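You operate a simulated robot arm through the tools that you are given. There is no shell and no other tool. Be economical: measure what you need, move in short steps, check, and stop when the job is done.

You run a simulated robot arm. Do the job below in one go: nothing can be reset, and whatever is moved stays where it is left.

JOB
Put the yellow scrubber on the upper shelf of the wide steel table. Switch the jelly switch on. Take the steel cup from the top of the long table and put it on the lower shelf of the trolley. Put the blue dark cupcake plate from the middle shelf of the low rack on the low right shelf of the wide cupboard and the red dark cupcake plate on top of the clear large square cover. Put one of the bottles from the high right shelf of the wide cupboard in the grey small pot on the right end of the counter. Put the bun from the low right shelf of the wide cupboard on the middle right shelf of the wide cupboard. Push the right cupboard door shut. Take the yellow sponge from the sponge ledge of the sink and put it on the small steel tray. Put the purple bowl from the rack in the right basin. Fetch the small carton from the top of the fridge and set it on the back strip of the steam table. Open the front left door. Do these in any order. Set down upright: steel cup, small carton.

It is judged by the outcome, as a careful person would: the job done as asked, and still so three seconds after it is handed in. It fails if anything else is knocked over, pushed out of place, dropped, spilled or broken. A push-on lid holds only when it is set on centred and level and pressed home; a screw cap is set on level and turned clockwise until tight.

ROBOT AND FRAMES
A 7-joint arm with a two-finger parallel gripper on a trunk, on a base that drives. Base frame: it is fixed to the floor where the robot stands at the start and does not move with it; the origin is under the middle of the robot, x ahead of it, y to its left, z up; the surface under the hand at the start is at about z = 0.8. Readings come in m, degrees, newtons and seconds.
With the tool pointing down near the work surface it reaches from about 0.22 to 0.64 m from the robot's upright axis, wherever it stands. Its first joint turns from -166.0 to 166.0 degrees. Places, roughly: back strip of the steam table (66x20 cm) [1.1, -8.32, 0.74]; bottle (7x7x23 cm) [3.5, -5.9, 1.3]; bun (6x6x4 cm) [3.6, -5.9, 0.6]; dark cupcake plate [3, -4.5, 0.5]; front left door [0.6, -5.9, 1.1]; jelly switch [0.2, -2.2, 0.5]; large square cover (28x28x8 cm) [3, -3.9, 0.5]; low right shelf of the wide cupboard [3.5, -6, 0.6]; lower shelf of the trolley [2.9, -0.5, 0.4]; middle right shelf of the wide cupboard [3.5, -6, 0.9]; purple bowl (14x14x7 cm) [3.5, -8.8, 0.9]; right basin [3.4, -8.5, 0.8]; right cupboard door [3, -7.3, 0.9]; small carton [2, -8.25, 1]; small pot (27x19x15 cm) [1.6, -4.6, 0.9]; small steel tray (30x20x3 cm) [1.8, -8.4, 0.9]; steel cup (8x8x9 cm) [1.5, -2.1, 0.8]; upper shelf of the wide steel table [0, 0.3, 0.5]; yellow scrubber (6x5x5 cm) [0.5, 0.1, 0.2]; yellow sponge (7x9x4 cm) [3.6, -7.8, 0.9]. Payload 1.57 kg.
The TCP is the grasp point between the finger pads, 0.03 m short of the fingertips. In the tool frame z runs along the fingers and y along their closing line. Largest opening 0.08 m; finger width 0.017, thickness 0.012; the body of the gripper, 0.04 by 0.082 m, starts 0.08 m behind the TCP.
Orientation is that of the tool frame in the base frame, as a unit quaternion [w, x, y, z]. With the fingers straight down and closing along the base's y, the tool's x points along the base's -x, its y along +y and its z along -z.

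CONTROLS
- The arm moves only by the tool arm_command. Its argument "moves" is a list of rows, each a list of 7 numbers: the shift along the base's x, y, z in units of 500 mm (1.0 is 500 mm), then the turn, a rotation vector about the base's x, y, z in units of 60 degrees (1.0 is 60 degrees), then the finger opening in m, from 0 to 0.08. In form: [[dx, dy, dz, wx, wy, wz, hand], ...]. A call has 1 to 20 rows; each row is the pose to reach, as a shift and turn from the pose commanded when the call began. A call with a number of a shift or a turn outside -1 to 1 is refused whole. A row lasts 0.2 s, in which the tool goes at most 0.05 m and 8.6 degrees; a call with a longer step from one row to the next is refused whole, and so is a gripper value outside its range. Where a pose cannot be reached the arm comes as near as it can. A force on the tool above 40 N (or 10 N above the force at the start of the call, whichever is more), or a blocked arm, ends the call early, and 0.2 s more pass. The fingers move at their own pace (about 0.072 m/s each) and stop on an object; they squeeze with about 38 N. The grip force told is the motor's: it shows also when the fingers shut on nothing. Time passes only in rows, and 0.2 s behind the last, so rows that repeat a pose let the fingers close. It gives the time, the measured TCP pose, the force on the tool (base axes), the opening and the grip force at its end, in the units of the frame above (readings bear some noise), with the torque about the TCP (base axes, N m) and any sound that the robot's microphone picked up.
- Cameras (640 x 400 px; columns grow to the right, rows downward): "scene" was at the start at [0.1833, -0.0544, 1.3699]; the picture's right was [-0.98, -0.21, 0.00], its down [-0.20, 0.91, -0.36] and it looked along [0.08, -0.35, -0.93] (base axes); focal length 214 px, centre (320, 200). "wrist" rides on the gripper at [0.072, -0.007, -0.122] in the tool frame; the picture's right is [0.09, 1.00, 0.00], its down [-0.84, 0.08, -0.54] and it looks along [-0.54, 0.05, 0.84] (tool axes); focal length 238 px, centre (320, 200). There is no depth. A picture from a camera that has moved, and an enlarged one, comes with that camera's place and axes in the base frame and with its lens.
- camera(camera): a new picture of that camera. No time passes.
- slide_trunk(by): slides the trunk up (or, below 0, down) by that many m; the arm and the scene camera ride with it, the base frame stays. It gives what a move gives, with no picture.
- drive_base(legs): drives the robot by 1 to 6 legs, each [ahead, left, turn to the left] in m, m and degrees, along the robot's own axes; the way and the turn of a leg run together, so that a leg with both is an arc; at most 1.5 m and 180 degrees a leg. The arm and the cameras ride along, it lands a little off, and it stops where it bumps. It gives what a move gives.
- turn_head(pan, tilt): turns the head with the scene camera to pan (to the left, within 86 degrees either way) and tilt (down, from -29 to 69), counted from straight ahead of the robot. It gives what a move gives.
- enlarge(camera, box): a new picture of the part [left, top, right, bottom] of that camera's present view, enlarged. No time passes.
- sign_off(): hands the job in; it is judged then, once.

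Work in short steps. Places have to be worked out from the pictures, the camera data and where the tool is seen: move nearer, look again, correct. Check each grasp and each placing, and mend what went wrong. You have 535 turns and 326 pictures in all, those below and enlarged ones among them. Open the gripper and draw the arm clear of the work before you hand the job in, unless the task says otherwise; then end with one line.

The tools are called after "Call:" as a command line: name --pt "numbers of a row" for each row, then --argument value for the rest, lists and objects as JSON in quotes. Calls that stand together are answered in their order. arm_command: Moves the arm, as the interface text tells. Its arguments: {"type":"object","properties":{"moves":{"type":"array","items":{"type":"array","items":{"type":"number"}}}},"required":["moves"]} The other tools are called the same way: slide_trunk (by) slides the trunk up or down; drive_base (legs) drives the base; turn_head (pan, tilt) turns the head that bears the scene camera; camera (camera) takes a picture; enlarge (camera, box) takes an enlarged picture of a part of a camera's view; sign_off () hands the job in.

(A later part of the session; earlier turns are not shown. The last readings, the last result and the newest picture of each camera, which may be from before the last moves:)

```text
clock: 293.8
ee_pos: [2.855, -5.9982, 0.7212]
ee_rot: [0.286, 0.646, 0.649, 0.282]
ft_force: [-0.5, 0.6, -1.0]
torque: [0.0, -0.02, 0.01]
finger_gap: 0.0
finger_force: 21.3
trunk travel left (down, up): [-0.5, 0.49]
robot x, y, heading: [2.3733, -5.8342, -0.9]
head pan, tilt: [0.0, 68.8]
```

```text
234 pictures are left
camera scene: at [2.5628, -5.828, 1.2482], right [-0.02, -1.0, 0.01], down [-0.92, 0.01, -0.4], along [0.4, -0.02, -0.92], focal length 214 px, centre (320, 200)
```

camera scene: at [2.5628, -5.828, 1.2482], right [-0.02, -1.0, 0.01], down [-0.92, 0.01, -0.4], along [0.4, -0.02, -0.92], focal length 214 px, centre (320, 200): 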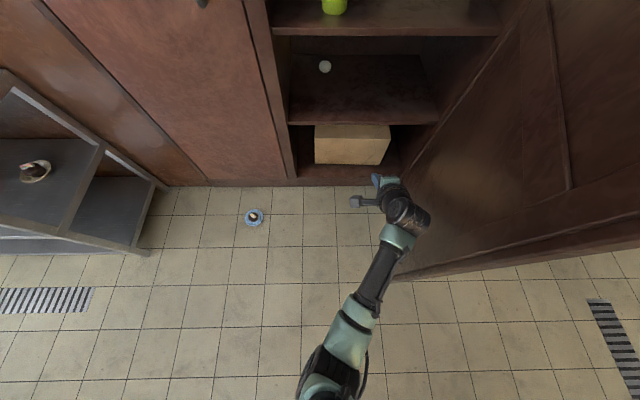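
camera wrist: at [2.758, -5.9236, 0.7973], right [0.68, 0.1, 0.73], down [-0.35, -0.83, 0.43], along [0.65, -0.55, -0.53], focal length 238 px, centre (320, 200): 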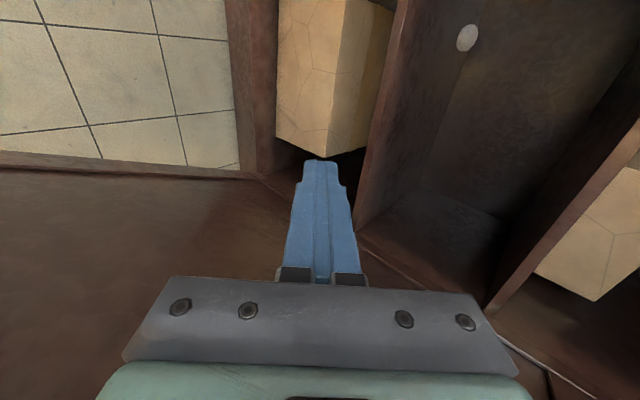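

Call:
enlarge --camera "scene" --box '[220, 190, 290, 245]'

Call:
enlarge --camera "scene" --box '[360, 150, 520, 290]'

```text
7.27 times, centred on (255, 218) of scene
camera zoom: at [2.5628, -5.828, 1.2482], right [-0.02, -1.0, 0.01], down [-0.92, 0.01, -0.4], along [0.4, -0.02, -0.92], focal length 1560 px, centre (793, 73)
```

zoom: 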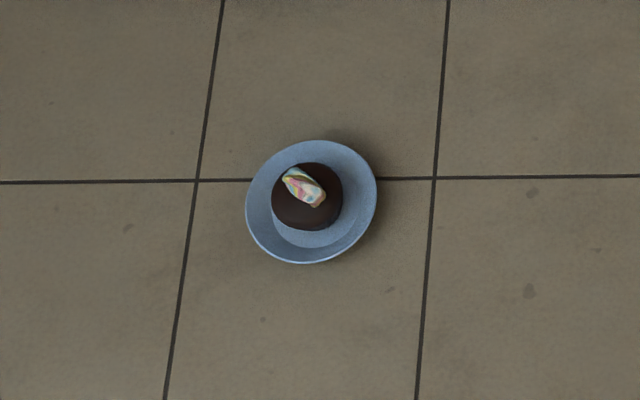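

```text
2.86 times, centred on (440, 220) of scene
camera zoom: at [2.5628, -5.828, 1.2482], right [-0.02, -1.0, 0.01], down [-0.92, 0.01, -0.4], along [0.4, -0.02, -0.92], focal length 613 px, centre (-23, 143)
```

zoom: 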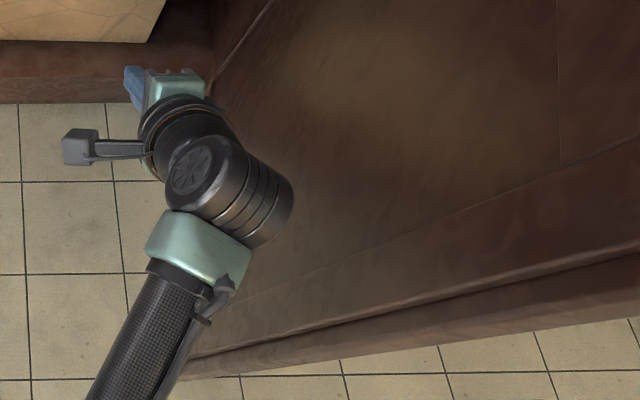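

Luckily the plate landed upright with its cupcake in it, at (2.99, -5.455) on the floor. My wrist leans on the wide cupboard's door; I move the arm left off it, and back away.

Call:
arm_command --pt "-0.04 0.06 0.02 0 0 0 0.0" --pt "-0.08 0.14 0.04 0 0 0 0.0" --pt "-0.12 0.22 0.06 0 0 0 0.0" --pt "-0.16 0.3 0.06 0 0 0 0.0" --pt "-0.16 0.34 0.06 0 0 0 0.0"

Call:
camera --camera "scene"

```text
clock: 295.2
ee_pos: [2.775, -5.8278, 0.7451]
ee_rot: [0.286, 0.648, 0.649, 0.279]
ft_force: [0.4, -0.5, -0.1]
torque: [-0.02, -0.01, 0.01]
finger_gap: 0.0003
finger_force: 21.1
trunk travel left (down, up): [-0.5, 0.49]
robot x, y, heading: [2.3748, -5.8353, -1.0]
head pan, tilt: [0.0, 68.8]
stopped in row 5: the arm was blocked; the commanded pose is now the measured one
```

```text
231 pictures are left
camera scene: at [2.5643, -5.8263, 1.2489], right [-0.02, -1.0, 0.01], down [-0.92, 0.01, -0.4], along [0.4, -0.02, -0.92], focal length 214 px, centre (320, 200)
```

scene: 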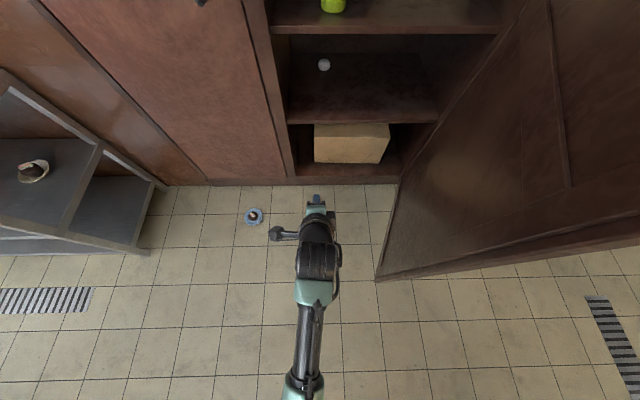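

The door is where it was before (free edge ≈(2.62,-6.16)). Since the gripper is free, I do the bun first: back up and return the tool to level.

Call:
drive_base --legs '[[-0.15, 0, 0]]'

Call:
arm_command --pt "0 0 0 0.118 -0.0488 -0.0488 0.02" --pt "0 0 0 0.236 -0.0977 -0.0977 0.04" --pt "0 0 0 0.354 -0.1465 -0.1465 0.06" --pt "0 0 0 0.472 -0.195 -0.195 0.08" --pt "0 0 0 0.59 -0.244 -0.244 0.08" --pt "0 0 0 0.7075 -0.293 -0.293 0.08" --pt "0 0 0 0.7075 -0.293 -0.293 0.08"

Call:
arm_command --pt "0 0 0 0.118 -0.0488 -0.0488 0.08" --pt "0 0 0 0.236 -0.0977 -0.0977 0.08" --pt "0 0 0 0.354 -0.1465 -0.1465 0.08" --pt "0 0 0 0.472 -0.195 -0.195 0.08" --pt "0 0 0 0.59 -0.244 -0.244 0.08" --pt "0 0 0 0.7075 -0.293 -0.293 0.08" --pt "0 0 0 0.7075 -0.293 -0.293 0.08"

Call:
turn_head --pan 0 --tilt 30

Call:
camera --camera "wrist"

```text
clock: 296.6
ee_pos: [2.6454, -5.834, 0.7284]
ee_rot: [0.271, 0.655, 0.652, 0.27]
ft_force: [0.0, -0.5, 0.1]
torque: [0.01, 0.01, 0.01]
finger_gap: 0.0
finger_force: 21.1
trunk travel left (down, up): [-0.5, 0.49]
robot x, y, heading: [2.227, -5.8307, -1.3]
head pan, tilt: [0.0, 68.8]
```

```text
clock: 298.2
ee_pos: [2.6453, -5.832, 0.7282]
ee_rot: [0.147, 0.75, 0.357, 0.538]
ft_force: [0.3, 0.3, 1.3]
torque: [0.01, 0.06, 0.01]
finger_gap: 0.0799
finger_force: 0.0
trunk travel left (down, up): [-0.5, 0.49]
robot x, y, heading: [2.228, -5.8364, -1.3]
head pan, tilt: [0.0, 68.8]
```

```text
clock: 299.8
ee_pos: [2.6445, -5.8332, 0.7296]
ee_rot: [-0.004, 0.708, -0.002, 0.707]
ft_force: [0.2, 0.2, -0.3]
torque: [0.01, -0.02, 0.0]
finger_gap: 0.0803
finger_force: 0.0
trunk travel left (down, up): [-0.5, 0.49]
robot x, y, heading: [2.2254, -5.8333, -1.2]
head pan, tilt: [0.0, 68.8]
```

```text
clock: 300.8
ee_pos: [2.6453, -5.8327, 0.7293]
ee_rot: [-0.002, 0.708, -0.001, 0.706]
ft_force: [0.0, -1.1, -0.5]
torque: [0.03, 0.01, 0.02]
finger_gap: 0.0798
finger_force: 0.1
trunk travel left (down, up): [-0.5, 0.49]
robot x, y, heading: [2.2278, -5.8355, -1.4]
head pan, tilt: [0.0, 30.0]
```

```text
230 pictures are left
camera wrist: at [2.5225, -5.825, 0.8024], right [0.0, -1.0, 0.09], down [-0.54, -0.07, -0.84], along [0.84, -0.05, -0.54], focal length 238 px, centre (320, 200)
```

wrist: 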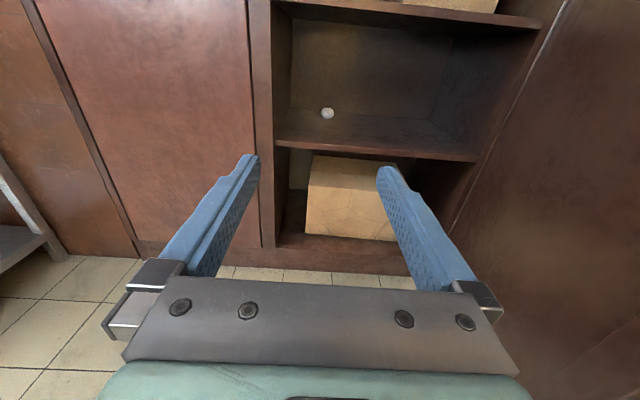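

Bun triangulates to (3.55,-5.876), shelf z≈0.56, front ≈3.2, so I need a long reach. I raise the arm relative to the trunk and test how far it extends level.

Call:
arm_command --pt "0 0 0.09 0 0 0 0.08" --pt "0 0 0.18 0 0 0 0.08" --pt "0 0 0.27 0 0 0 0.08" --pt "0 0 0.36 0 0 0 0.08" --pt "0 0 0.4 0 0 0 0.08" --pt "0 0 0.4 0 0 0 0.08"

Call:
slide_trunk --by -0.32

Call:
arm_command --pt "0.08 -0.02 0 0 0 0 0.08" --pt "0.16 -0.04 0 0 0 0 0.08" --pt "0.24 -0.06 0 0 0 0 0.08" --pt "0.32 -0.06 0 0 0 0 0.08" --pt "0.4 -0.06 0 0 0 0 0.08" --pt "0.48 -0.06 0 0 0 0 0.08" --pt "0.54 -0.06 0 0 0 0 0.08" --pt "0.6 -0.06 0 0 0 0 0.08"

```text
clock: 302.2
ee_pos: [2.6458, -5.8335, 0.9298]
ee_rot: [-0.001, 0.708, -0.002, 0.706]
ft_force: [-0.9, 0.2, -0.6]
torque: [-0.03, -0.01, 0.02]
finger_gap: 0.0803
finger_force: 0.1
trunk travel left (down, up): [-0.5, 0.49]
robot x, y, heading: [2.2257, -5.8373, -1.5]
head pan, tilt: [0.0, 30.0]
```

```text
clock: 305.4
ee_pos: [2.6462, -5.8337, 0.6093]
ee_rot: [-0.002, 0.708, -0.001, 0.706]
ft_force: [0.2, -0.3, 1.2]
torque: [0.03, 0.01, -0.01]
finger_gap: 0.0798
finger_force: 0.1
trunk travel left (down, up): [-0.18, 0.81]
robot x, y, heading: [2.2286, -5.8319, -1.4]
head pan, tilt: [0.0, 30.0]
```

```text
clock: 307.2
ee_pos: [2.9472, -5.8633, 0.61]
ee_rot: [-0.003, 0.708, -0.001, 0.706]
ft_force: [-0.2, 0.2, -1.3]
torque: [0.0, 0.02, 0.02]
finger_gap: 0.0798
finger_force: 0.1
out of reach, approached as far as the arm can: row 5
trunk travel left (down, up): [-0.18, 0.81]
robot x, y, heading: [2.2266, -5.8357, -1.2]
head pan, tilt: [0.0, 30.0]
```

Level reach of 0.72 m is available. I drive in with the arm extended, aligned midway between the door and the plate on the floor.

Call:
drive_base --legs '[[0, 0.03, 1.2], [0.4, 0, 0]]'

Call:
camera --camera "wrist"

Call:
camera --camera "scene"

```text
clock: 309.1
ee_pos: [3.082, -5.83, 0.6281]
ee_rot: [0.001, 0.699, -0.001, 0.715]
ft_force: [-0.1, 0.1, 0.5]
torque: [-0.01, 0.03, 0.02]
finger_gap: 0.0802
finger_force: 0.0
trunk travel left (down, up): [-0.18, 0.81]
robot x, y, heading: [2.3687, -5.8008, -1.9]
head pan, tilt: [0.0, 30.0]
stopped in leg 2: the robot was blocked; the commanded pose is now the measured one
```

```text
229 pictures are left
camera wrist: at [2.9575, -5.8209, 0.6986], right [0.0, -1.0, 0.09], down [-0.52, -0.08, -0.85], along [0.85, -0.05, -0.52], focal length 238 px, centre (320, 200)
```

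wrist: 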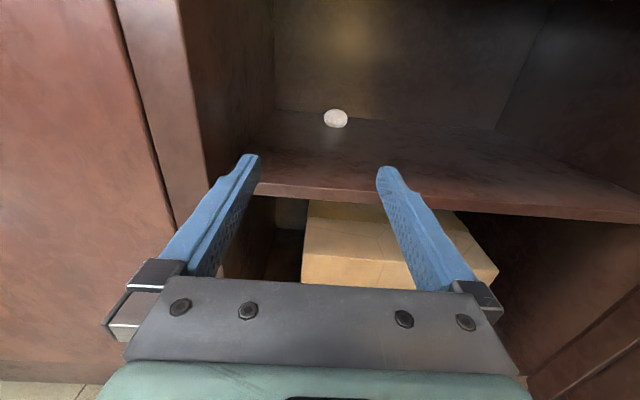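

```text
228 pictures are left
camera scene: at [2.6174, -5.8023, 0.9772], right [-0.03, -1.0, 0.0], down [-0.48, 0.01, -0.88], along [0.88, -0.03, -0.48], focal length 214 px, centre (320, 200)
```

scene: 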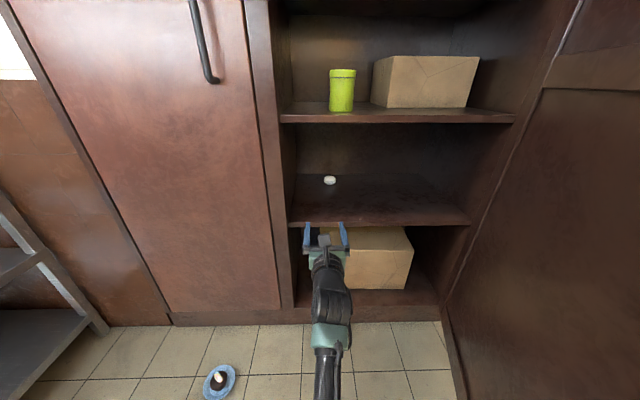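

Blocked again at x≈2.37 with no tool force, so the base or body touches something. I look down to see.

Call:
turn_head --pan -40 --tilt 69

Call:
camera --camera "scene"

Call:
turn_head --pan 40 --tilt 69

Call:
camera --camera "scene"

```text
clock: 310.2
ee_pos: [3.0836, -5.8287, 0.631]
ee_rot: [0.0, 0.697, 0.0, 0.717]
ft_force: [0.0, 0.5, -1.0]
torque: [-0.01, 0.01, 0.0]
finger_gap: 0.0798
finger_force: 0.0
trunk travel left (down, up): [-0.18, 0.81]
robot x, y, heading: [2.3742, -5.7999, -1.2]
head pan, tilt: [-40.0, 68.8]
```

```text
227 pictures are left
camera scene: at [2.5698, -5.8377, 0.925], right [-0.66, -0.75, -0.01], down [-0.69, 0.61, -0.38], along [0.3, -0.24, -0.92], focal length 214 px, centre (320, 200)
```

scene: 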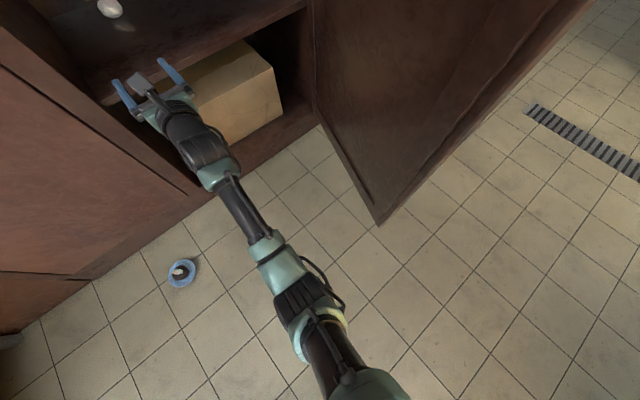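

```text
clock: 311.7
ee_pos: [3.0833, -5.8303, 0.6323]
ee_rot: [0.001, 0.697, 0.001, 0.717]
ft_force: [-0.5, 0.1, -0.3]
torque: [0.06, 0.02, 0.01]
finger_gap: 0.0798
finger_force: 0.1
trunk travel left (down, up): [-0.18, 0.81]
robot x, y, heading: [2.3725, -5.8014, -1.5]
head pan, tilt: [40.0, 68.8]
```

```text
226 pictures are left
camera scene: at [2.5716, -5.7654, 0.925], right [0.62, -0.78, 0.02], down [-0.72, -0.58, -0.38], along [0.31, 0.22, -0.93], focal length 214 px, centre (320, 200)
```

scene: 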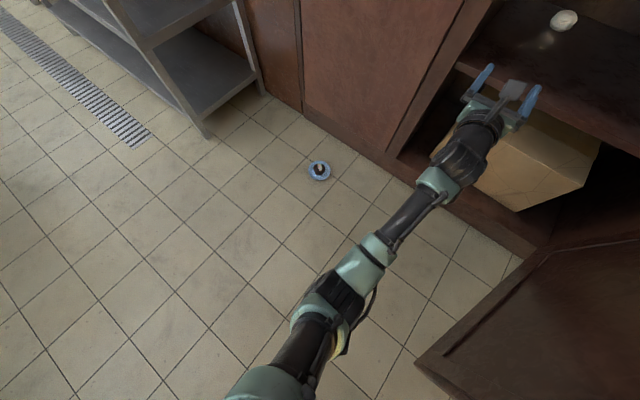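

The base's right front corner evidently meets the open door's free edge, so I must approach further left — where the fallen plate lies. I'll retrieve the plate first. I back up, shift left, and reorient the tool (45° down, rolled).

Call:
drive_base --legs '[[-0.12, 0, 0], [0, 0.36, 1.3]]'

Call:
arm_command --pt "-0.08 0 0 0 0 0 0.08" --pt "-0.16 0 0 0 0 0 0.08" --pt "-0.24 0 0 0 0 0 0.08" --pt "-0.32 0 -0.06 0 0 0 0.08" --pt "-0.4 0 -0.12 0 0 0 0.08" --pt "-0.44 0 -0.18 0 0 0 0.08"

Call:
arm_command --pt "0 0 0.0 -0.118 0.0488 0.0488 0.05" --pt "0 0 0 -0.236 0.0977 0.0977 0.04" --pt "0 0 0 -0.354 0.1465 0.1465 0.03" --pt "0 0 0 -0.472 0.195 0.195 0.03" --pt "0 0 0 -0.59 0.244 0.244 0.03" --pt "0 0 0 -0.7075 0.293 0.293 0.03" --pt "0 0 0 -0.7075 0.293 0.293 0.03"

Call:
arm_command --pt "0 0 0.0 -0.118 0.0488 0.0488 0.03" --pt "0 0 0 -0.236 0.0977 0.0977 0.03" --pt "0 0 0 -0.354 0.1465 0.1465 0.03" --pt "0 0 0 -0.472 0.195 0.195 0.03" --pt "0 0 0 -0.59 0.244 0.244 0.03" --pt "0 0 0 -0.7075 0.293 0.293 0.03" --pt "0 0 0 -0.7075 0.293 0.293 0.03"

```text
clock: 314.8
ee_pos: [2.9782, -5.4505, 0.6124]
ee_rot: [-0.013, 0.707, 0.009, 0.708]
ft_force: [-0.3, 0.4, -0.5]
torque: [0.03, 0.02, 0.02]
finger_gap: 0.0798
finger_force: 0.1
trunk travel left (down, up): [-0.18, 0.81]
robot x, y, heading: [2.2613, -5.4423, 0.3]
head pan, tilt: [40.0, 68.8]
```

```text
clock: 316.2
ee_pos: [2.7576, -5.4535, 0.5214]
ee_rot: [-0.012, 0.707, 0.009, 0.708]
ft_force: [-0.2, -0.2, 0.3]
torque: [-0.02, -0.05, 0.02]
finger_gap: 0.0803
finger_force: 0.1
trunk travel left (down, up): [-0.18, 0.81]
robot x, y, heading: [2.2611, -5.4396, 0.5]
head pan, tilt: [40.0, 68.8]
```

```text
clock: 317.8
ee_pos: [2.7597, -5.451, 0.5228]
ee_rot: [0.136, 0.751, 0.367, 0.533]
ft_force: [-0.5, -0.3, 0.0]
torque: [0.0, -0.01, 0.02]
finger_gap: 0.0297
finger_force: 0.1
trunk travel left (down, up): [-0.18, 0.81]
robot x, y, heading: [2.2594, -5.4429, 0.3]
head pan, tilt: [40.0, 68.8]
```

```text
clock: 319.4
ee_pos: [2.7585, -5.4504, 0.5222]
ee_rot: [0.26, 0.658, 0.657, 0.261]
ft_force: [-0.5, -0.6, 0.0]
torque: [0.0, -0.01, 0.01]
finger_gap: 0.0303
finger_force: 0.1
trunk travel left (down, up): [-0.18, 0.81]
robot x, y, heading: [2.2566, -5.4437, 0.4]
head pan, tilt: [40.0, 68.8]
```

Call:
slide_trunk --by -0.17

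Call:
arm_command --pt "0 0 -0.08 0 0 0 0.03" --pt "0 0 -0.16 0 0 0 0.03" --pt "0 0 -0.24 0 0 0 0.03" --pt "0 0 -0.32 0 0 0 0.02" --pt "0 0 -0.4 0 0 0 0.02" --pt "0 0 -0.46 0 0 0 0.02" --pt "0 0 -0.46 0 0 0 0.02"

Call:
camera --camera "wrist"

Call:
turn_head --pan 0 --tilt 60

Call:
camera --camera "scene"

```text
clock: 321.4
ee_pos: [2.7582, -5.45, 0.3513]
ee_rot: [0.26, 0.658, 0.657, 0.261]
ft_force: [-0.1, -0.5, 0.5]
torque: [-0.01, 0.04, 0.0]
finger_gap: 0.0301
finger_force: 0.1
trunk travel left (down, up): [-0.01, 0.98]
robot x, y, heading: [2.2632, -5.4383, 0.2]
head pan, tilt: [40.0, 68.8]
```

```text
clock: 323.0
ee_pos: [2.7566, -5.4502, 0.1246]
ee_rot: [0.259, 0.659, 0.656, 0.262]
ft_force: [0.1, -1.0, 0.4]
torque: [0.02, -0.01, 0.03]
finger_gap: 0.02
finger_force: 0.1
trunk travel left (down, up): [-0.01, 0.98]
robot x, y, heading: [2.2631, -5.4428, 0.4]
head pan, tilt: [40.0, 68.8]
```

```text
225 pictures are left
camera wrist: at [2.6679, -5.3767, 0.2085], right [0.72, 0.09, 0.68], down [-0.32, -0.84, 0.44], along [0.61, -0.54, -0.58], focal length 238 px, centre (320, 200)
```

wrist: 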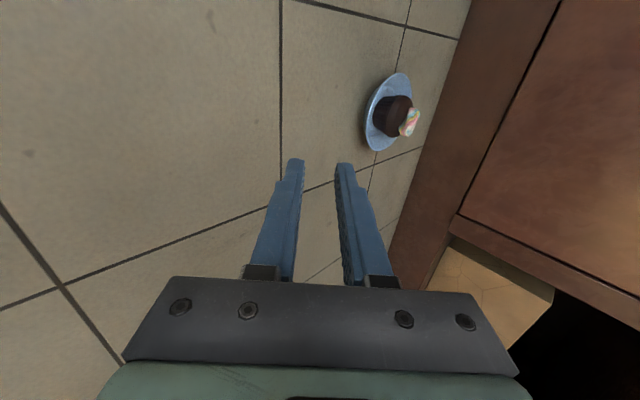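

```text
clock: 324.0
ee_pos: [2.7572, -5.4489, 0.1234]
ee_rot: [0.26, 0.659, 0.656, 0.262]
ft_force: [-0.3, 0.0, 0.2]
torque: [0.0, -0.02, 0.04]
finger_gap: 0.0202
finger_force: 0.0
trunk travel left (down, up): [-0.01, 0.98]
robot x, y, heading: [2.2567, -5.4412, 0.0]
head pan, tilt: [0.0, 60.0]
```

```text
224 pictures are left
camera scene: at [2.4979, -5.4398, 0.7591], right [0.01, -1.0, 0.0], down [-0.87, -0.01, -0.5], along [0.5, 0.0, -0.87], focal length 214 px, centre (320, 200)
```

scene: 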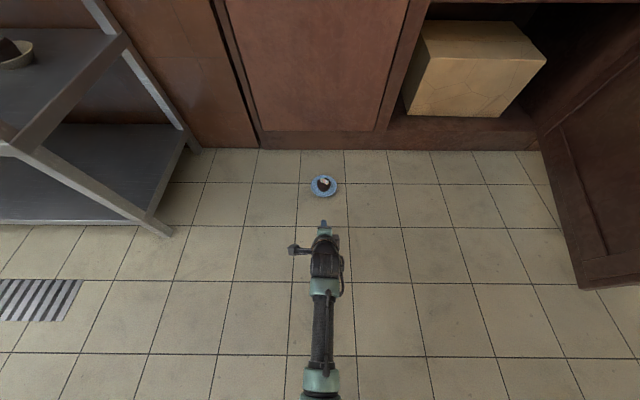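

Plate centre on the floor ≈(2.984,-5.449). I drive 0.1 m nearer and re-measure.

Call:
drive_base --legs '[[0.1, 0, 0]]'

Call:
arm_command --pt "0.02 0.0 -0.06 0 0 0 0.02" --pt "0.04 0.0 -0.08 0 0 0 0.02" --pt "0.04 0.0 -0.08 0 0 0 0.02"

Call:
camera --camera "wrist"

```text
clock: 325.2
ee_pos: [2.8529, -5.4497, 0.1249]
ee_rot: [0.259, 0.658, 0.657, 0.261]
ft_force: [-0.3, 0.5, -0.7]
torque: [0.0, -0.02, -0.02]
finger_gap: 0.0199
finger_force: 0.1
trunk travel left (down, up): [-0.01, 0.98]
robot x, y, heading: [2.3581, -5.4364, 0.7]
head pan, tilt: [0.0, 60.0]
```

```text
clock: 326.0
ee_pos: [2.8741, -5.4477, 0.0837]
ee_rot: [0.26, 0.658, 0.657, 0.262]
ft_force: [0.4, 0.3, -0.2]
torque: [0.01, 0.0, 0.02]
finger_gap: 0.0201
finger_force: 0.1
trunk travel left (down, up): [-0.01, 0.98]
robot x, y, heading: [2.3573, -5.4448, 0.4]
head pan, tilt: [0.0, 60.0]
```

```text
223 pictures are left
camera wrist: at [2.7846, -5.3742, 0.1678], right [0.72, 0.09, 0.68], down [-0.32, -0.84, 0.44], along [0.61, -0.54, -0.58], focal length 238 px, centre (320, 200)
```

wrist: 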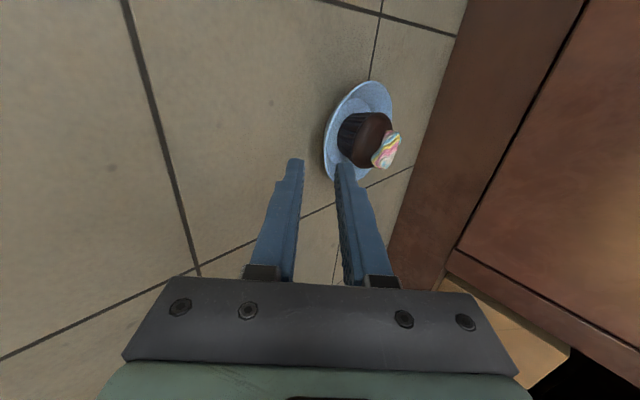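

Call:
arm_command --pt "0.03 0.004 -0.034 0 0 0 0.02" --pt "0.06 0.006 -0.066 0 0 0 0.02" --pt "0.075 0.006 -0.083 0 0 0 0.02" --pt "0.075 0.006 -0.083 0 0 0 0.02"

Call:
enlarge --camera "wrist" --box '[240, 80, 440, 300]'

```text
clock: 327.0
ee_pos: [2.9118, -5.446, 0.0411]
ee_rot: [0.26, 0.658, 0.656, 0.262]
ft_force: [-0.9, -0.5, 2.6]
torque: [-0.02, -0.02, 0.05]
finger_gap: 0.0208
finger_force: 0.2
trunk travel left (down, up): [-0.01, 0.98]
robot x, y, heading: [2.3577, -5.4411, 0.3]
head pan, tilt: [0.0, 60.0]
```

```text
1.82 times, centred on (340, 190) of wrist
camera zoom: at [2.8228, -5.3728, 0.1262], right [0.72, 0.09, 0.68], down [-0.32, -0.84, 0.44], along [0.61, -0.54, -0.58], focal length 433 px, centre (284, 218)
```

zoom: 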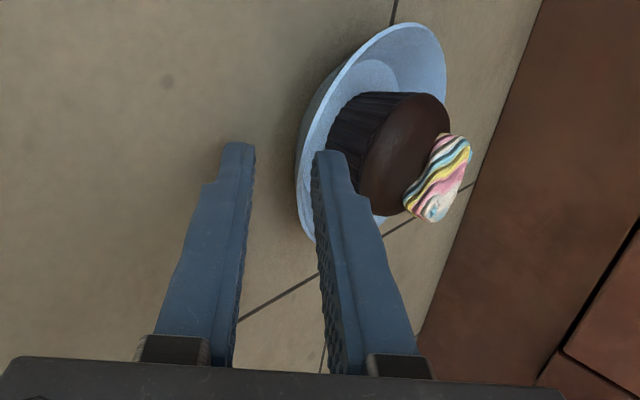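

Call:
arm_command --pt "0.008 0 0.006 0 0 0 0.022" --pt "0.018 0 -0.006 0 0 0 0.022" --pt "0.024 0 -0.013 0 0 0 0.022" --pt "0.024 0 -0.013 0 0 0 0.022"

Call:
enlarge --camera "wrist" --box '[240, 80, 440, 300]'

```text
clock: 327.7
ee_pos: [2.921, -5.4469, 0.0363]
ee_rot: [0.259, 0.658, 0.657, 0.261]
ft_force: [-10.6, -0.4, 12.6]
torque: [-0.04, 0.39, -0.01]
finger_gap: 0.0212
finger_force: 0.1
trunk travel left (down, up): [-0.01, 0.98]
robot x, y, heading: [2.359, -5.4401, 0.5]
head pan, tilt: [0.0, 60.0]
stopped in row 3: the force on the tool passed its limit at 54 N (the readings are from after the stop); the commanded pose is now the measured one
```

```text
1.82 times, centred on (340, 190) of wrist
camera zoom: at [2.8319, -5.3735, 0.1223], right [0.73, 0.09, 0.68], down [-0.31, -0.84, 0.44], along [0.61, -0.54, -0.58], focal length 433 px, centre (284, 218)
```

zoom: 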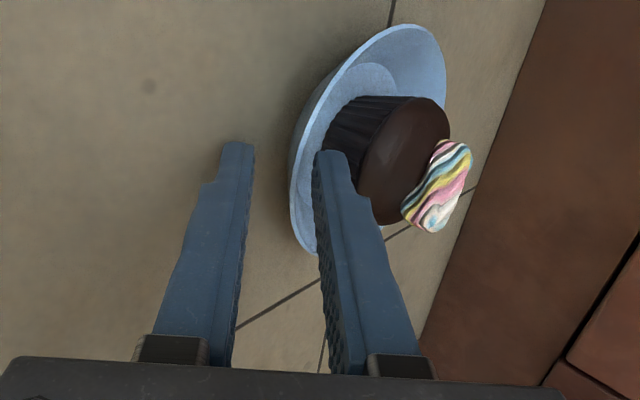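

Tip is at the bottom of the plate, good depth. I close.

Call:
arm_command --pt "-0.002 0 0.003 0 0 0 0.01" --pt "-0.002 0 0.003 0 0 0 0.0" --pt "-0.002 0 0.003 0 0 0 0.0" --pt "-0.002 0 0.003 0 0 0 0.0"

Call:
enlarge --camera "wrist" --box '[240, 80, 440, 300]'

```text
clock: 328.7
ee_pos: [2.9214, -5.4475, 0.0378]
ee_rot: [0.259, 0.658, 0.657, 0.262]
ft_force: [3.0, -0.7, 5.4]
torque: [-0.14, -0.31, 0.04]
finger_gap: 0.0035
finger_force: 24.4
trunk travel left (down, up): [-0.01, 0.98]
robot x, y, heading: [2.3568, -5.4384, 0.4]
head pan, tilt: [0.0, 60.0]
```

```text
1.82 times, centred on (340, 190) of wrist
camera zoom: at [2.8318, -5.3743, 0.1243], right [0.72, 0.09, 0.68], down [-0.32, -0.84, 0.44], along [0.61, -0.54, -0.58], focal length 433 px, centre (284, 218)
```

zoom: 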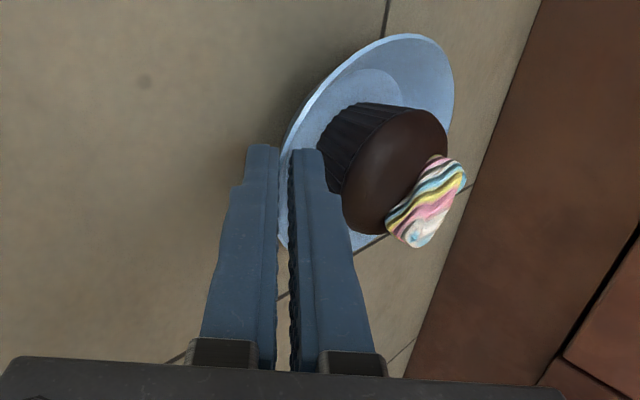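

Call:
arm_command --pt "0 0 0.02 0 0 0 0.0" --pt "0 0 0.04 0 0 0 0.0" --pt "0 0 0.06 0 0 0 0.0" --pt "0 0 0.06 0 0 0 0.0" --pt "0 0 0.06 0 0 0 0.0" --pt "0 0 0.06 0 0 0 0.0" --pt "0 0 0.06 0 0 0 0.0"

Call:
enlarge --camera "wrist" --box '[240, 80, 440, 300]'

```text
clock: 330.3
ee_pos: [2.9198, -5.4474, 0.067]
ee_rot: [0.259, 0.658, 0.657, 0.261]
ft_force: [0.2, 0.5, -0.6]
torque: [0.01, 0.07, -0.02]
finger_gap: 0.0031
finger_force: 24.3
trunk travel left (down, up): [-0.01, 0.98]
robot x, y, heading: [2.3551, -5.4427, 0.6]
head pan, tilt: [0.0, 60.0]
```

```text
1.82 times, centred on (340, 190) of wrist
camera zoom: at [2.8309, -5.3738, 0.1526], right [0.73, 0.09, 0.68], down [-0.31, -0.84, 0.45], along [0.61, -0.54, -0.58], focal length 433 px, centre (284, 218)
```

zoom: 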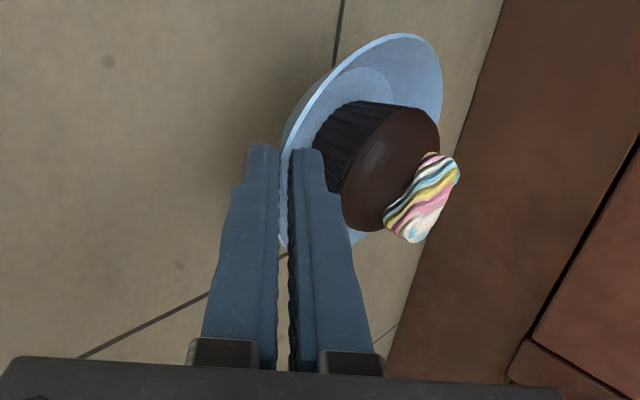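

Now the gap (3 mm) suggests the pads lie flush on the wall. I raise the trunk in parts, checking the grip.

Call:
slide_trunk --by 0.08

Call:
camera --camera "wrist"

```text
clock: 331.5
ee_pos: [2.9203, -5.4463, 0.1462]
ee_rot: [0.258, 0.658, 0.658, 0.261]
ft_force: [0.3, -0.2, -0.2]
torque: [0.03, 0.05, -0.02]
finger_gap: 0.0033
finger_force: 24.4
trunk travel left (down, up): [-0.09, 0.9]
robot x, y, heading: [2.3585, -5.4434, 0.6]
head pan, tilt: [0.0, 60.0]
```

```text
218 pictures are left
camera wrist: at [2.8309, -5.3738, 0.2325], right [0.73, 0.09, 0.68], down [-0.31, -0.84, 0.45], along [0.61, -0.54, -0.58], focal length 238 px, centre (320, 200)
```

wrist: 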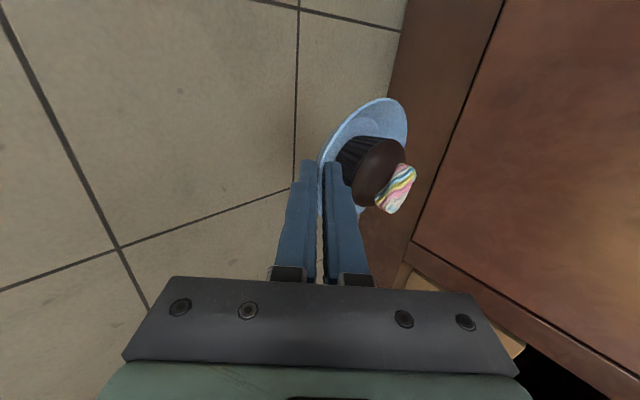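

Stable. I turn the base 30° right so the arm points at the free spot on the low shelf while the base stays clear of the open door, and move near.

Call:
drive_base --legs '[[0, 0, -30.5], [0.22, 0, 0]]'

Call:
slide_trunk --by 0.3

Call:
slide_trunk --by 0.22

Call:
camera --camera "wrist"

Call:
turn_head --pan 0 --tilt 45

Call:
camera --camera "scene"

```text
clock: 334.6
ee_pos: [3.0288, -5.8386, 0.1476]
ee_rot: [0.318, 0.807, 0.463, 0.185]
ft_force: [-0.4, -0.2, -0.9]
torque: [0.02, 0.05, 0.01]
finger_gap: 0.0032
finger_force: 24.1
trunk travel left (down, up): [-0.09, 0.9]
robot x, y, heading: [2.5487, -5.5499, -29.7]
head pan, tilt: [0.0, 60.0]
```

```text
clock: 337.6
ee_pos: [3.0301, -5.8378, 0.4463]
ee_rot: [0.317, 0.807, 0.463, 0.185]
ft_force: [-0.2, -0.7, -0.6]
torque: [0.01, 0.05, 0.01]
finger_gap: 0.0033
finger_force: 24.5
trunk travel left (down, up): [-0.39, 0.6]
robot x, y, heading: [2.5435, -5.5468, -29.7]
head pan, tilt: [0.0, 60.0]
```

```text
clock: 340.0
ee_pos: [3.029, -5.8377, 0.666]
ee_rot: [0.317, 0.807, 0.463, 0.184]
ft_force: [-0.3, 0.0, -1.1]
torque: [0.05, 0.04, 0.01]
finger_gap: 0.0032
finger_force: 24.2
trunk travel left (down, up): [-0.61, 0.38]
robot x, y, heading: [2.5465, -5.5532, -29.9]
head pan, tilt: [0.0, 60.0]
```

```text
217 pictures are left
camera wrist: at [2.9884, -5.73, 0.7525], right [0.67, -0.29, 0.68], down [-0.69, -0.57, 0.45], along [0.26, -0.77, -0.58], focal length 238 px, centre (320, 200)
```

wrist: 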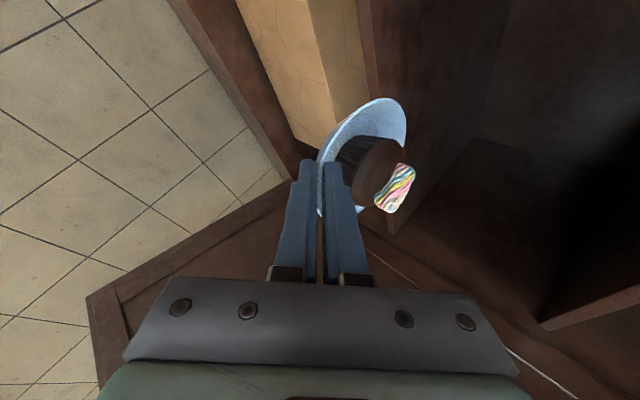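

```text
clock: 340.7
ee_pos: [3.0292, -5.8374, 0.6673]
ee_rot: [0.318, 0.806, 0.463, 0.184]
ft_force: [-0.7, -0.6, -0.8]
torque: [0.03, 0.05, 0.0]
finger_gap: 0.0033
finger_force: 24.3
trunk travel left (down, up): [-0.61, 0.38]
robot x, y, heading: [2.5478, -5.5491, -29.7]
head pan, tilt: [0.0, 45.0]
```

```text
216 pictures are left
camera scene: at [2.7654, -5.6737, 1.3785], right [-0.5, -0.87, 0.0], down [-0.61, 0.35, -0.71], along [0.61, -0.35, -0.71], focal length 214 px, centre (320, 200)
```

scene: 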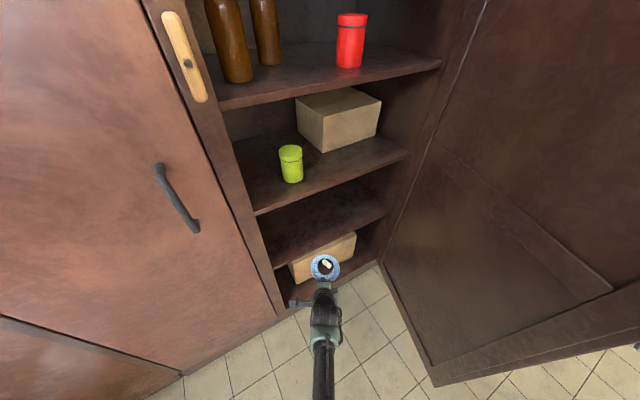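

Holding well. I raise 3 cm more for clearance and drive in 0.22 m.

Call:
slide_trunk --by 0.03

Call:
drive_base --legs '[[0.23, 0, 0]]'

Call:
camera --camera "wrist"

Call:
camera --camera "scene"

```text
clock: 341.5
ee_pos: [3.03, -5.8385, 0.6965]
ee_rot: [0.318, 0.806, 0.464, 0.184]
ft_force: [0.7, 0.3, -1.4]
torque: [0.02, 0.03, 0.01]
finger_gap: 0.0031
finger_force: 24.3
trunk travel left (down, up): [-0.64, 0.35]
robot x, y, heading: [2.5467, -5.5502, -29.8]
head pan, tilt: [0.0, 45.0]
```

```text
clock: 343.2
ee_pos: [3.2196, -5.9487, 0.6968]
ee_rot: [0.318, 0.807, 0.462, 0.183]
ft_force: [0.2, -0.1, -1.4]
torque: [0.04, 0.04, -0.02]
finger_gap: 0.0031
finger_force: 24.2
trunk travel left (down, up): [-0.64, 0.35]
robot x, y, heading: [2.7385, -5.6615, -29.8]
head pan, tilt: [0.0, 45.0]
```

```text
215 pictures are left
camera wrist: at [3.1789, -5.8401, 0.7822], right [0.67, -0.29, 0.68], down [-0.69, -0.57, 0.45], along [0.26, -0.77, -0.58], focal length 238 px, centre (320, 200)
```

wrist: 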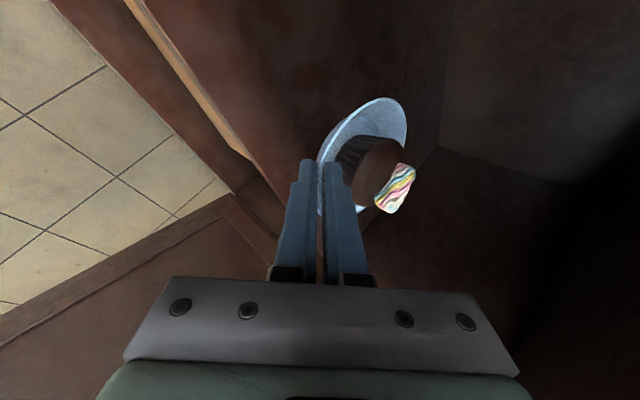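

```text
214 pictures are left
camera scene: at [2.9564, -5.7835, 1.4085], right [-0.5, -0.87, 0.0], down [-0.61, 0.35, -0.71], along [0.61, -0.35, -0.71], focal length 214 px, centre (320, 200)
```

scene: 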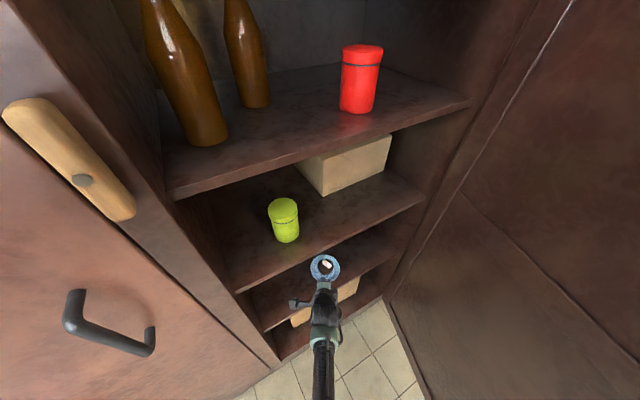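

I extend 4 cm more and lower until contact.

Call:
arm_command --pt "0.035 -0.02 0 0 0 0 0.0" --pt "0.07 -0.04 -0.0 0 0 0 0.0" --pt "0.07 -0.04 -0.04 0 0 0 0.0" --pt "0.07 -0.04 -0.06 0 0 0 0.0" --pt "0.07 -0.04 -0.075 0 0 0 0.0" --pt "0.07 -0.04 -0.085 0 0 0 0.0" --pt "0.07 -0.04 -0.085 0 0 0 0.0"

Call:
camera --camera "wrist"

```text
clock: 344.8
ee_pos: [3.2547, -5.9689, 0.6541]
ee_rot: [0.318, 0.807, 0.462, 0.184]
ft_force: [-0.5, -0.2, -0.9]
torque: [0.05, 0.05, 0.03]
finger_gap: 0.0029
finger_force: 24.6
trunk travel left (down, up): [-0.64, 0.35]
robot x, y, heading: [2.7363, -5.6543, -29.9]
head pan, tilt: [0.0, 45.0]
```

```text
213 pictures are left
camera wrist: at [3.2138, -5.86, 0.7407], right [0.67, -0.29, 0.68], down [-0.69, -0.57, 0.45], along [0.26, -0.77, -0.58], focal length 238 px, centre (320, 200)
```

wrist: 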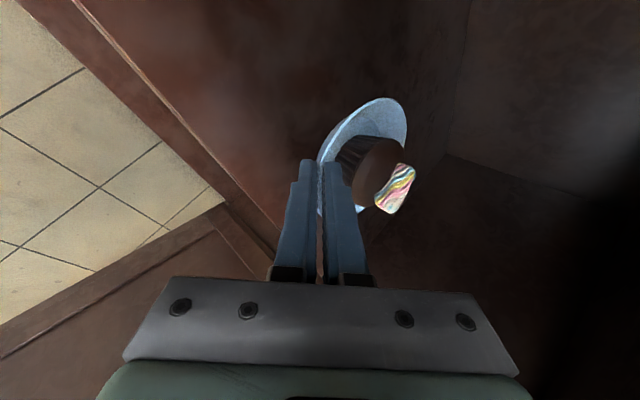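

Call:
arm_command --pt "0 0 -0.012 0 0 0 0.0" --pt "0 0 -0.024 0 0 0 0.0" --pt "0 0 -0.036 0 0 0 0.0"

Call:
arm_command --pt "0 0 -0.008 0 0 0 0.0" --pt "0 0 -0.016 0 0 0 0.0" --pt "0 0 -0.024 0 0 0 0.0"

```text
clock: 345.6
ee_pos: [3.2517, -5.9686, 0.6384]
ee_rot: [0.317, 0.807, 0.462, 0.184]
ft_force: [-0.3, 0.7, -1.1]
torque: [0.05, 0.05, 0.03]
finger_gap: 0.0032
finger_force: 24.7
out of reach, approached as far as the arm can: row 3
trunk travel left (down, up): [-0.64, 0.35]
robot x, y, heading: [2.7353, -5.6582, -29.7]
head pan, tilt: [0.0, 45.0]
```

```text
clock: 346.4
ee_pos: [3.2453, -5.9653, 0.6342]
ee_rot: [0.319, 0.808, 0.461, 0.185]
ft_force: [-1.0, -0.2, -0.6]
torque: [0.05, 0.05, 0.02]
finger_gap: 0.0034
finger_force: 24.1
out of reach, approached as far as the arm can: row 1, 2, 3
trunk travel left (down, up): [-0.64, 0.35]
robot x, y, heading: [2.735, -5.6535, -29.7]
head pan, tilt: [0.0, 45.0]
```

The arm is at its lower limit; I lower with the trunk instead.

Call:
slide_trunk --by -0.015

Call:
slide_trunk --by -0.012

Call:
camera --camera "wrist"

```text
clock: 347.0
ee_pos: [3.245, -5.9647, 0.6178]
ee_rot: [0.318, 0.807, 0.462, 0.184]
ft_force: [0.1, 0.2, -0.6]
torque: [0.06, 0.08, -0.01]
finger_gap: 0.0032
finger_force: 24.3
trunk travel left (down, up): [-0.625, 0.365]
robot x, y, heading: [2.7371, -5.6634, -29.7]
head pan, tilt: [0.0, 45.0]
```

```text
clock: 347.6
ee_pos: [3.2456, -5.9652, 0.6063]
ee_rot: [0.318, 0.807, 0.462, 0.185]
ft_force: [-0.2, -0.5, -1.3]
torque: [-0.01, 0.07, -0.01]
finger_gap: 0.0035
finger_force: 24.4
trunk travel left (down, up): [-0.613, 0.377]
robot x, y, heading: [2.738, -5.659, -29.6]
head pan, tilt: [0.0, 45.0]
```

```text
212 pictures are left
camera wrist: at [3.2045, -5.8573, 0.6918], right [0.67, -0.29, 0.68], down [-0.69, -0.57, 0.45], along [0.26, -0.77, -0.58], focal length 238 px, centre (320, 200)
```

wrist: 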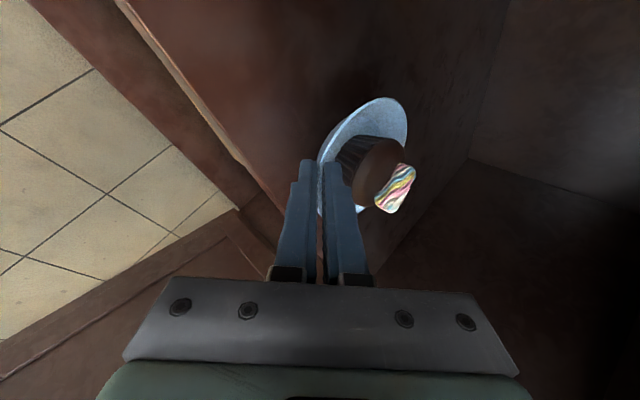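

Call:
slide_trunk --by -0.008

Call:
slide_trunk --by -0.006

```text
clock: 348.2
ee_pos: [3.2466, -5.9654, 0.598]
ee_rot: [0.318, 0.807, 0.462, 0.184]
ft_force: [-0.1, -0.2, -1.0]
torque: [0.04, 0.03, -0.03]
finger_gap: 0.0032
finger_force: 23.7
trunk travel left (down, up): [-0.605, 0.385]
robot x, y, heading: [2.7347, -5.6576, -29.9]
head pan, tilt: [0.0, 45.0]
```

```text
clock: 348.7
ee_pos: [3.2451, -5.966, 0.5921]
ee_rot: [0.317, 0.807, 0.462, 0.184]
ft_force: [0.1, 0.0, -0.7]
torque: [0.02, 0.05, 0.01]
finger_gap: 0.0029
finger_force: 23.7
trunk travel left (down, up): [-0.599, 0.391]
robot x, y, heading: [2.7367, -5.6549, -29.6]
head pan, tilt: [0.0, 45.0]
```

Call:
slide_trunk --by -0.006

Call:
slide_trunk --by -0.006

Call:
camera --camera "wrist"

```text
clock: 349.3
ee_pos: [3.248, -5.9654, 0.59]
ee_rot: [0.321, 0.806, 0.461, 0.186]
ft_force: [-2.8, 1.3, 13.9]
torque: [-0.46, -0.23, -0.06]
finger_gap: 0.0035
finger_force: 24.6
trunk travel left (down, up): [-0.593, 0.397]
robot x, y, heading: [2.7386, -5.6585, -29.9]
head pan, tilt: [0.0, 45.0]
```

```text
clock: 349.8
ee_pos: [3.2464, -5.9652, 0.5831]
ee_rot: [0.32, 0.807, 0.461, 0.185]
ft_force: [-3.8, 1.2, 16.6]
torque: [-0.43, -0.42, -0.04]
finger_gap: 0.0057
finger_force: 25.8
trunk travel left (down, up): [-0.587, 0.403]
robot x, y, heading: [2.7392, -5.6555, -29.7]
head pan, tilt: [0.0, 45.0]
```

```text
211 pictures are left
camera wrist: at [3.2047, -5.8576, 0.6677], right [0.67, -0.29, 0.68], down [-0.7, -0.56, 0.44], along [0.26, -0.77, -0.58], focal length 238 px, centre (320, 200)
```

wrist: 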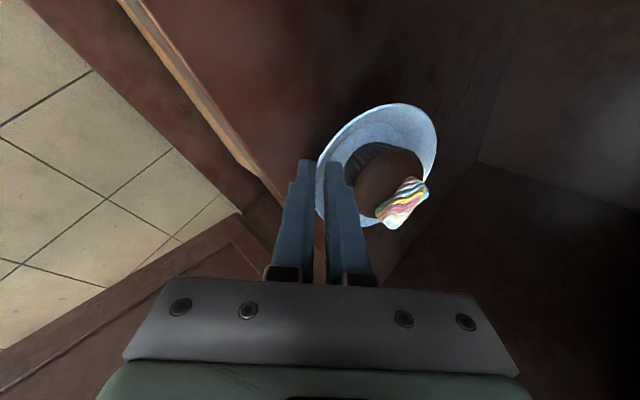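

Contact. I raise 6 mm to relieve the pressure, and open.

Call:
slide_trunk --by 0.006

Call:
arm_command --pt "0 0 0 0 0 0 0.01" --pt "0 0 0 0 0 0 0.016" --pt "0 0 0 0 0 0 0.02" --pt "0 0 0 0 0 0 0.02"

Call:
camera --camera "wrist"

```text
clock: 350.4
ee_pos: [3.2446, -5.9639, 0.5878]
ee_rot: [0.318, 0.807, 0.462, 0.185]
ft_force: [0.6, 1.2, 8.3]
torque: [-0.3, -0.23, 0.0]
finger_gap: 0.0041
finger_force: 25.6
trunk travel left (down, up): [-0.593, 0.397]
robot x, y, heading: [2.74, -5.66, -29.7]
head pan, tilt: [0.0, 45.0]
```

```text
clock: 351.4
ee_pos: [3.246, -5.9654, 0.5852]
ee_rot: [0.318, 0.807, 0.463, 0.184]
ft_force: [-1.5, 1.2, 3.0]
torque: [0.04, 0.05, -0.02]
finger_gap: 0.0194
finger_force: 0.1
trunk travel left (down, up): [-0.593, 0.397]
robot x, y, heading: [2.7348, -5.6584, -29.7]
head pan, tilt: [0.0, 45.0]
```

```text
210 pictures are left
camera wrist: at [3.2043, -5.8571, 0.6719], right [0.67, -0.29, 0.68], down [-0.69, -0.57, 0.45], along [0.26, -0.77, -0.58], focal length 238 px, centre (320, 200)
```

wrist: 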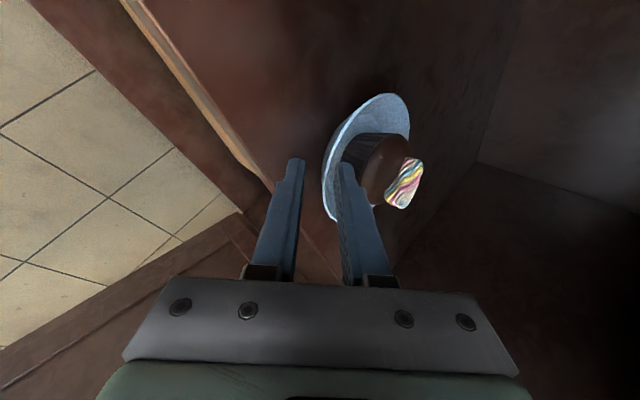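

Plate stands level. I withdraw along the tool axis.

Call:
arm_command --pt "-0.012 0.007 0.016 0 0 0 0.022" --pt "-0.036 0.02 0.044 0 0 0 0.022" --pt "-0.07 0.04 0.088 0 0 0 0.022" --pt "-0.1 0.06 0.1 0 0 0 0.022"

Call:
drive_base --legs '[[-0.25, 0, 0]]'

Call:
turn_head --pan 0 --tilt 40

Call:
camera --camera "scene"

Call:
enlarge --camera "scene" --box '[220, 120, 420, 320]'

```text
clock: 352.4
ee_pos: [3.1944, -5.933, 0.6379]
ee_rot: [0.317, 0.808, 0.462, 0.184]
ft_force: [-0.3, -0.4, 0.3]
torque: [-0.03, -0.06, -0.01]
finger_gap: 0.0219
finger_force: 0.0
out of reach, approached as far as the arm can: row 1
trunk travel left (down, up): [-0.593, 0.397]
robot x, y, heading: [2.7377, -5.6574, -29.7]
head pan, tilt: [0.0, 45.0]
```

```text
clock: 354.2
ee_pos: [2.9784, -5.809, 0.6369]
ee_rot: [0.318, 0.807, 0.463, 0.184]
ft_force: [0.0, -0.9, 0.3]
torque: [0.0, 0.03, 0.02]
finger_gap: 0.0219
finger_force: 0.1
trunk travel left (down, up): [-0.593, 0.397]
robot x, y, heading: [2.5183, -5.5346, -29.5]
head pan, tilt: [0.0, 45.0]
```

```text
clock: 354.9
ee_pos: [2.9789, -5.8092, 0.6362]
ee_rot: [0.318, 0.807, 0.462, 0.183]
ft_force: [0.3, -0.4, -0.2]
torque: [-0.01, -0.01, 0.01]
finger_gap: 0.0222
finger_force: 0.0
trunk travel left (down, up): [-0.593, 0.397]
robot x, y, heading: [2.5204, -5.5354, -30.1]
head pan, tilt: [0.0, 40.0]
```

```text
209 pictures are left
camera scene: at [2.7423, -5.6608, 1.3688], right [-0.5, -0.87, 0.0], down [-0.56, 0.32, -0.77], along [0.66, -0.38, -0.64], focal length 214 px, centre (320, 200)
```

scene: 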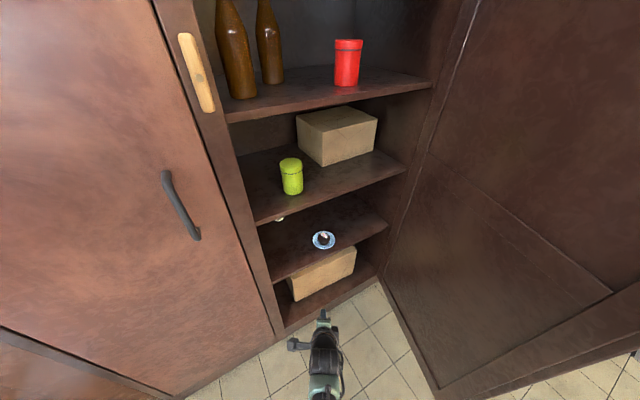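

```text
2.00 times, centred on (320, 220) of scene
camera zoom: at [2.7423, -5.6608, 1.3688], right [-0.5, -0.87, 0.0], down [-0.56, 0.32, -0.77], along [0.66, -0.38, -0.64], focal length 429 px, centre (320, 160)
```

zoom: 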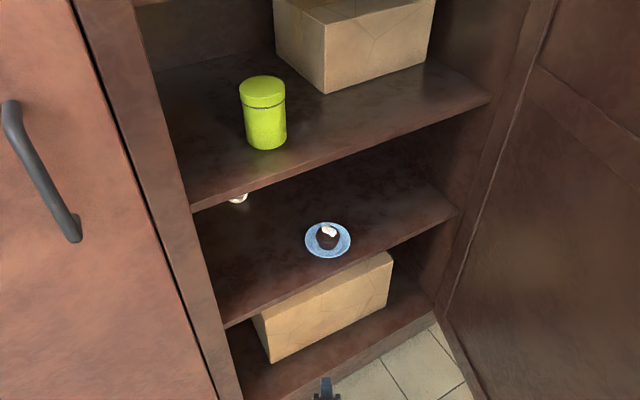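

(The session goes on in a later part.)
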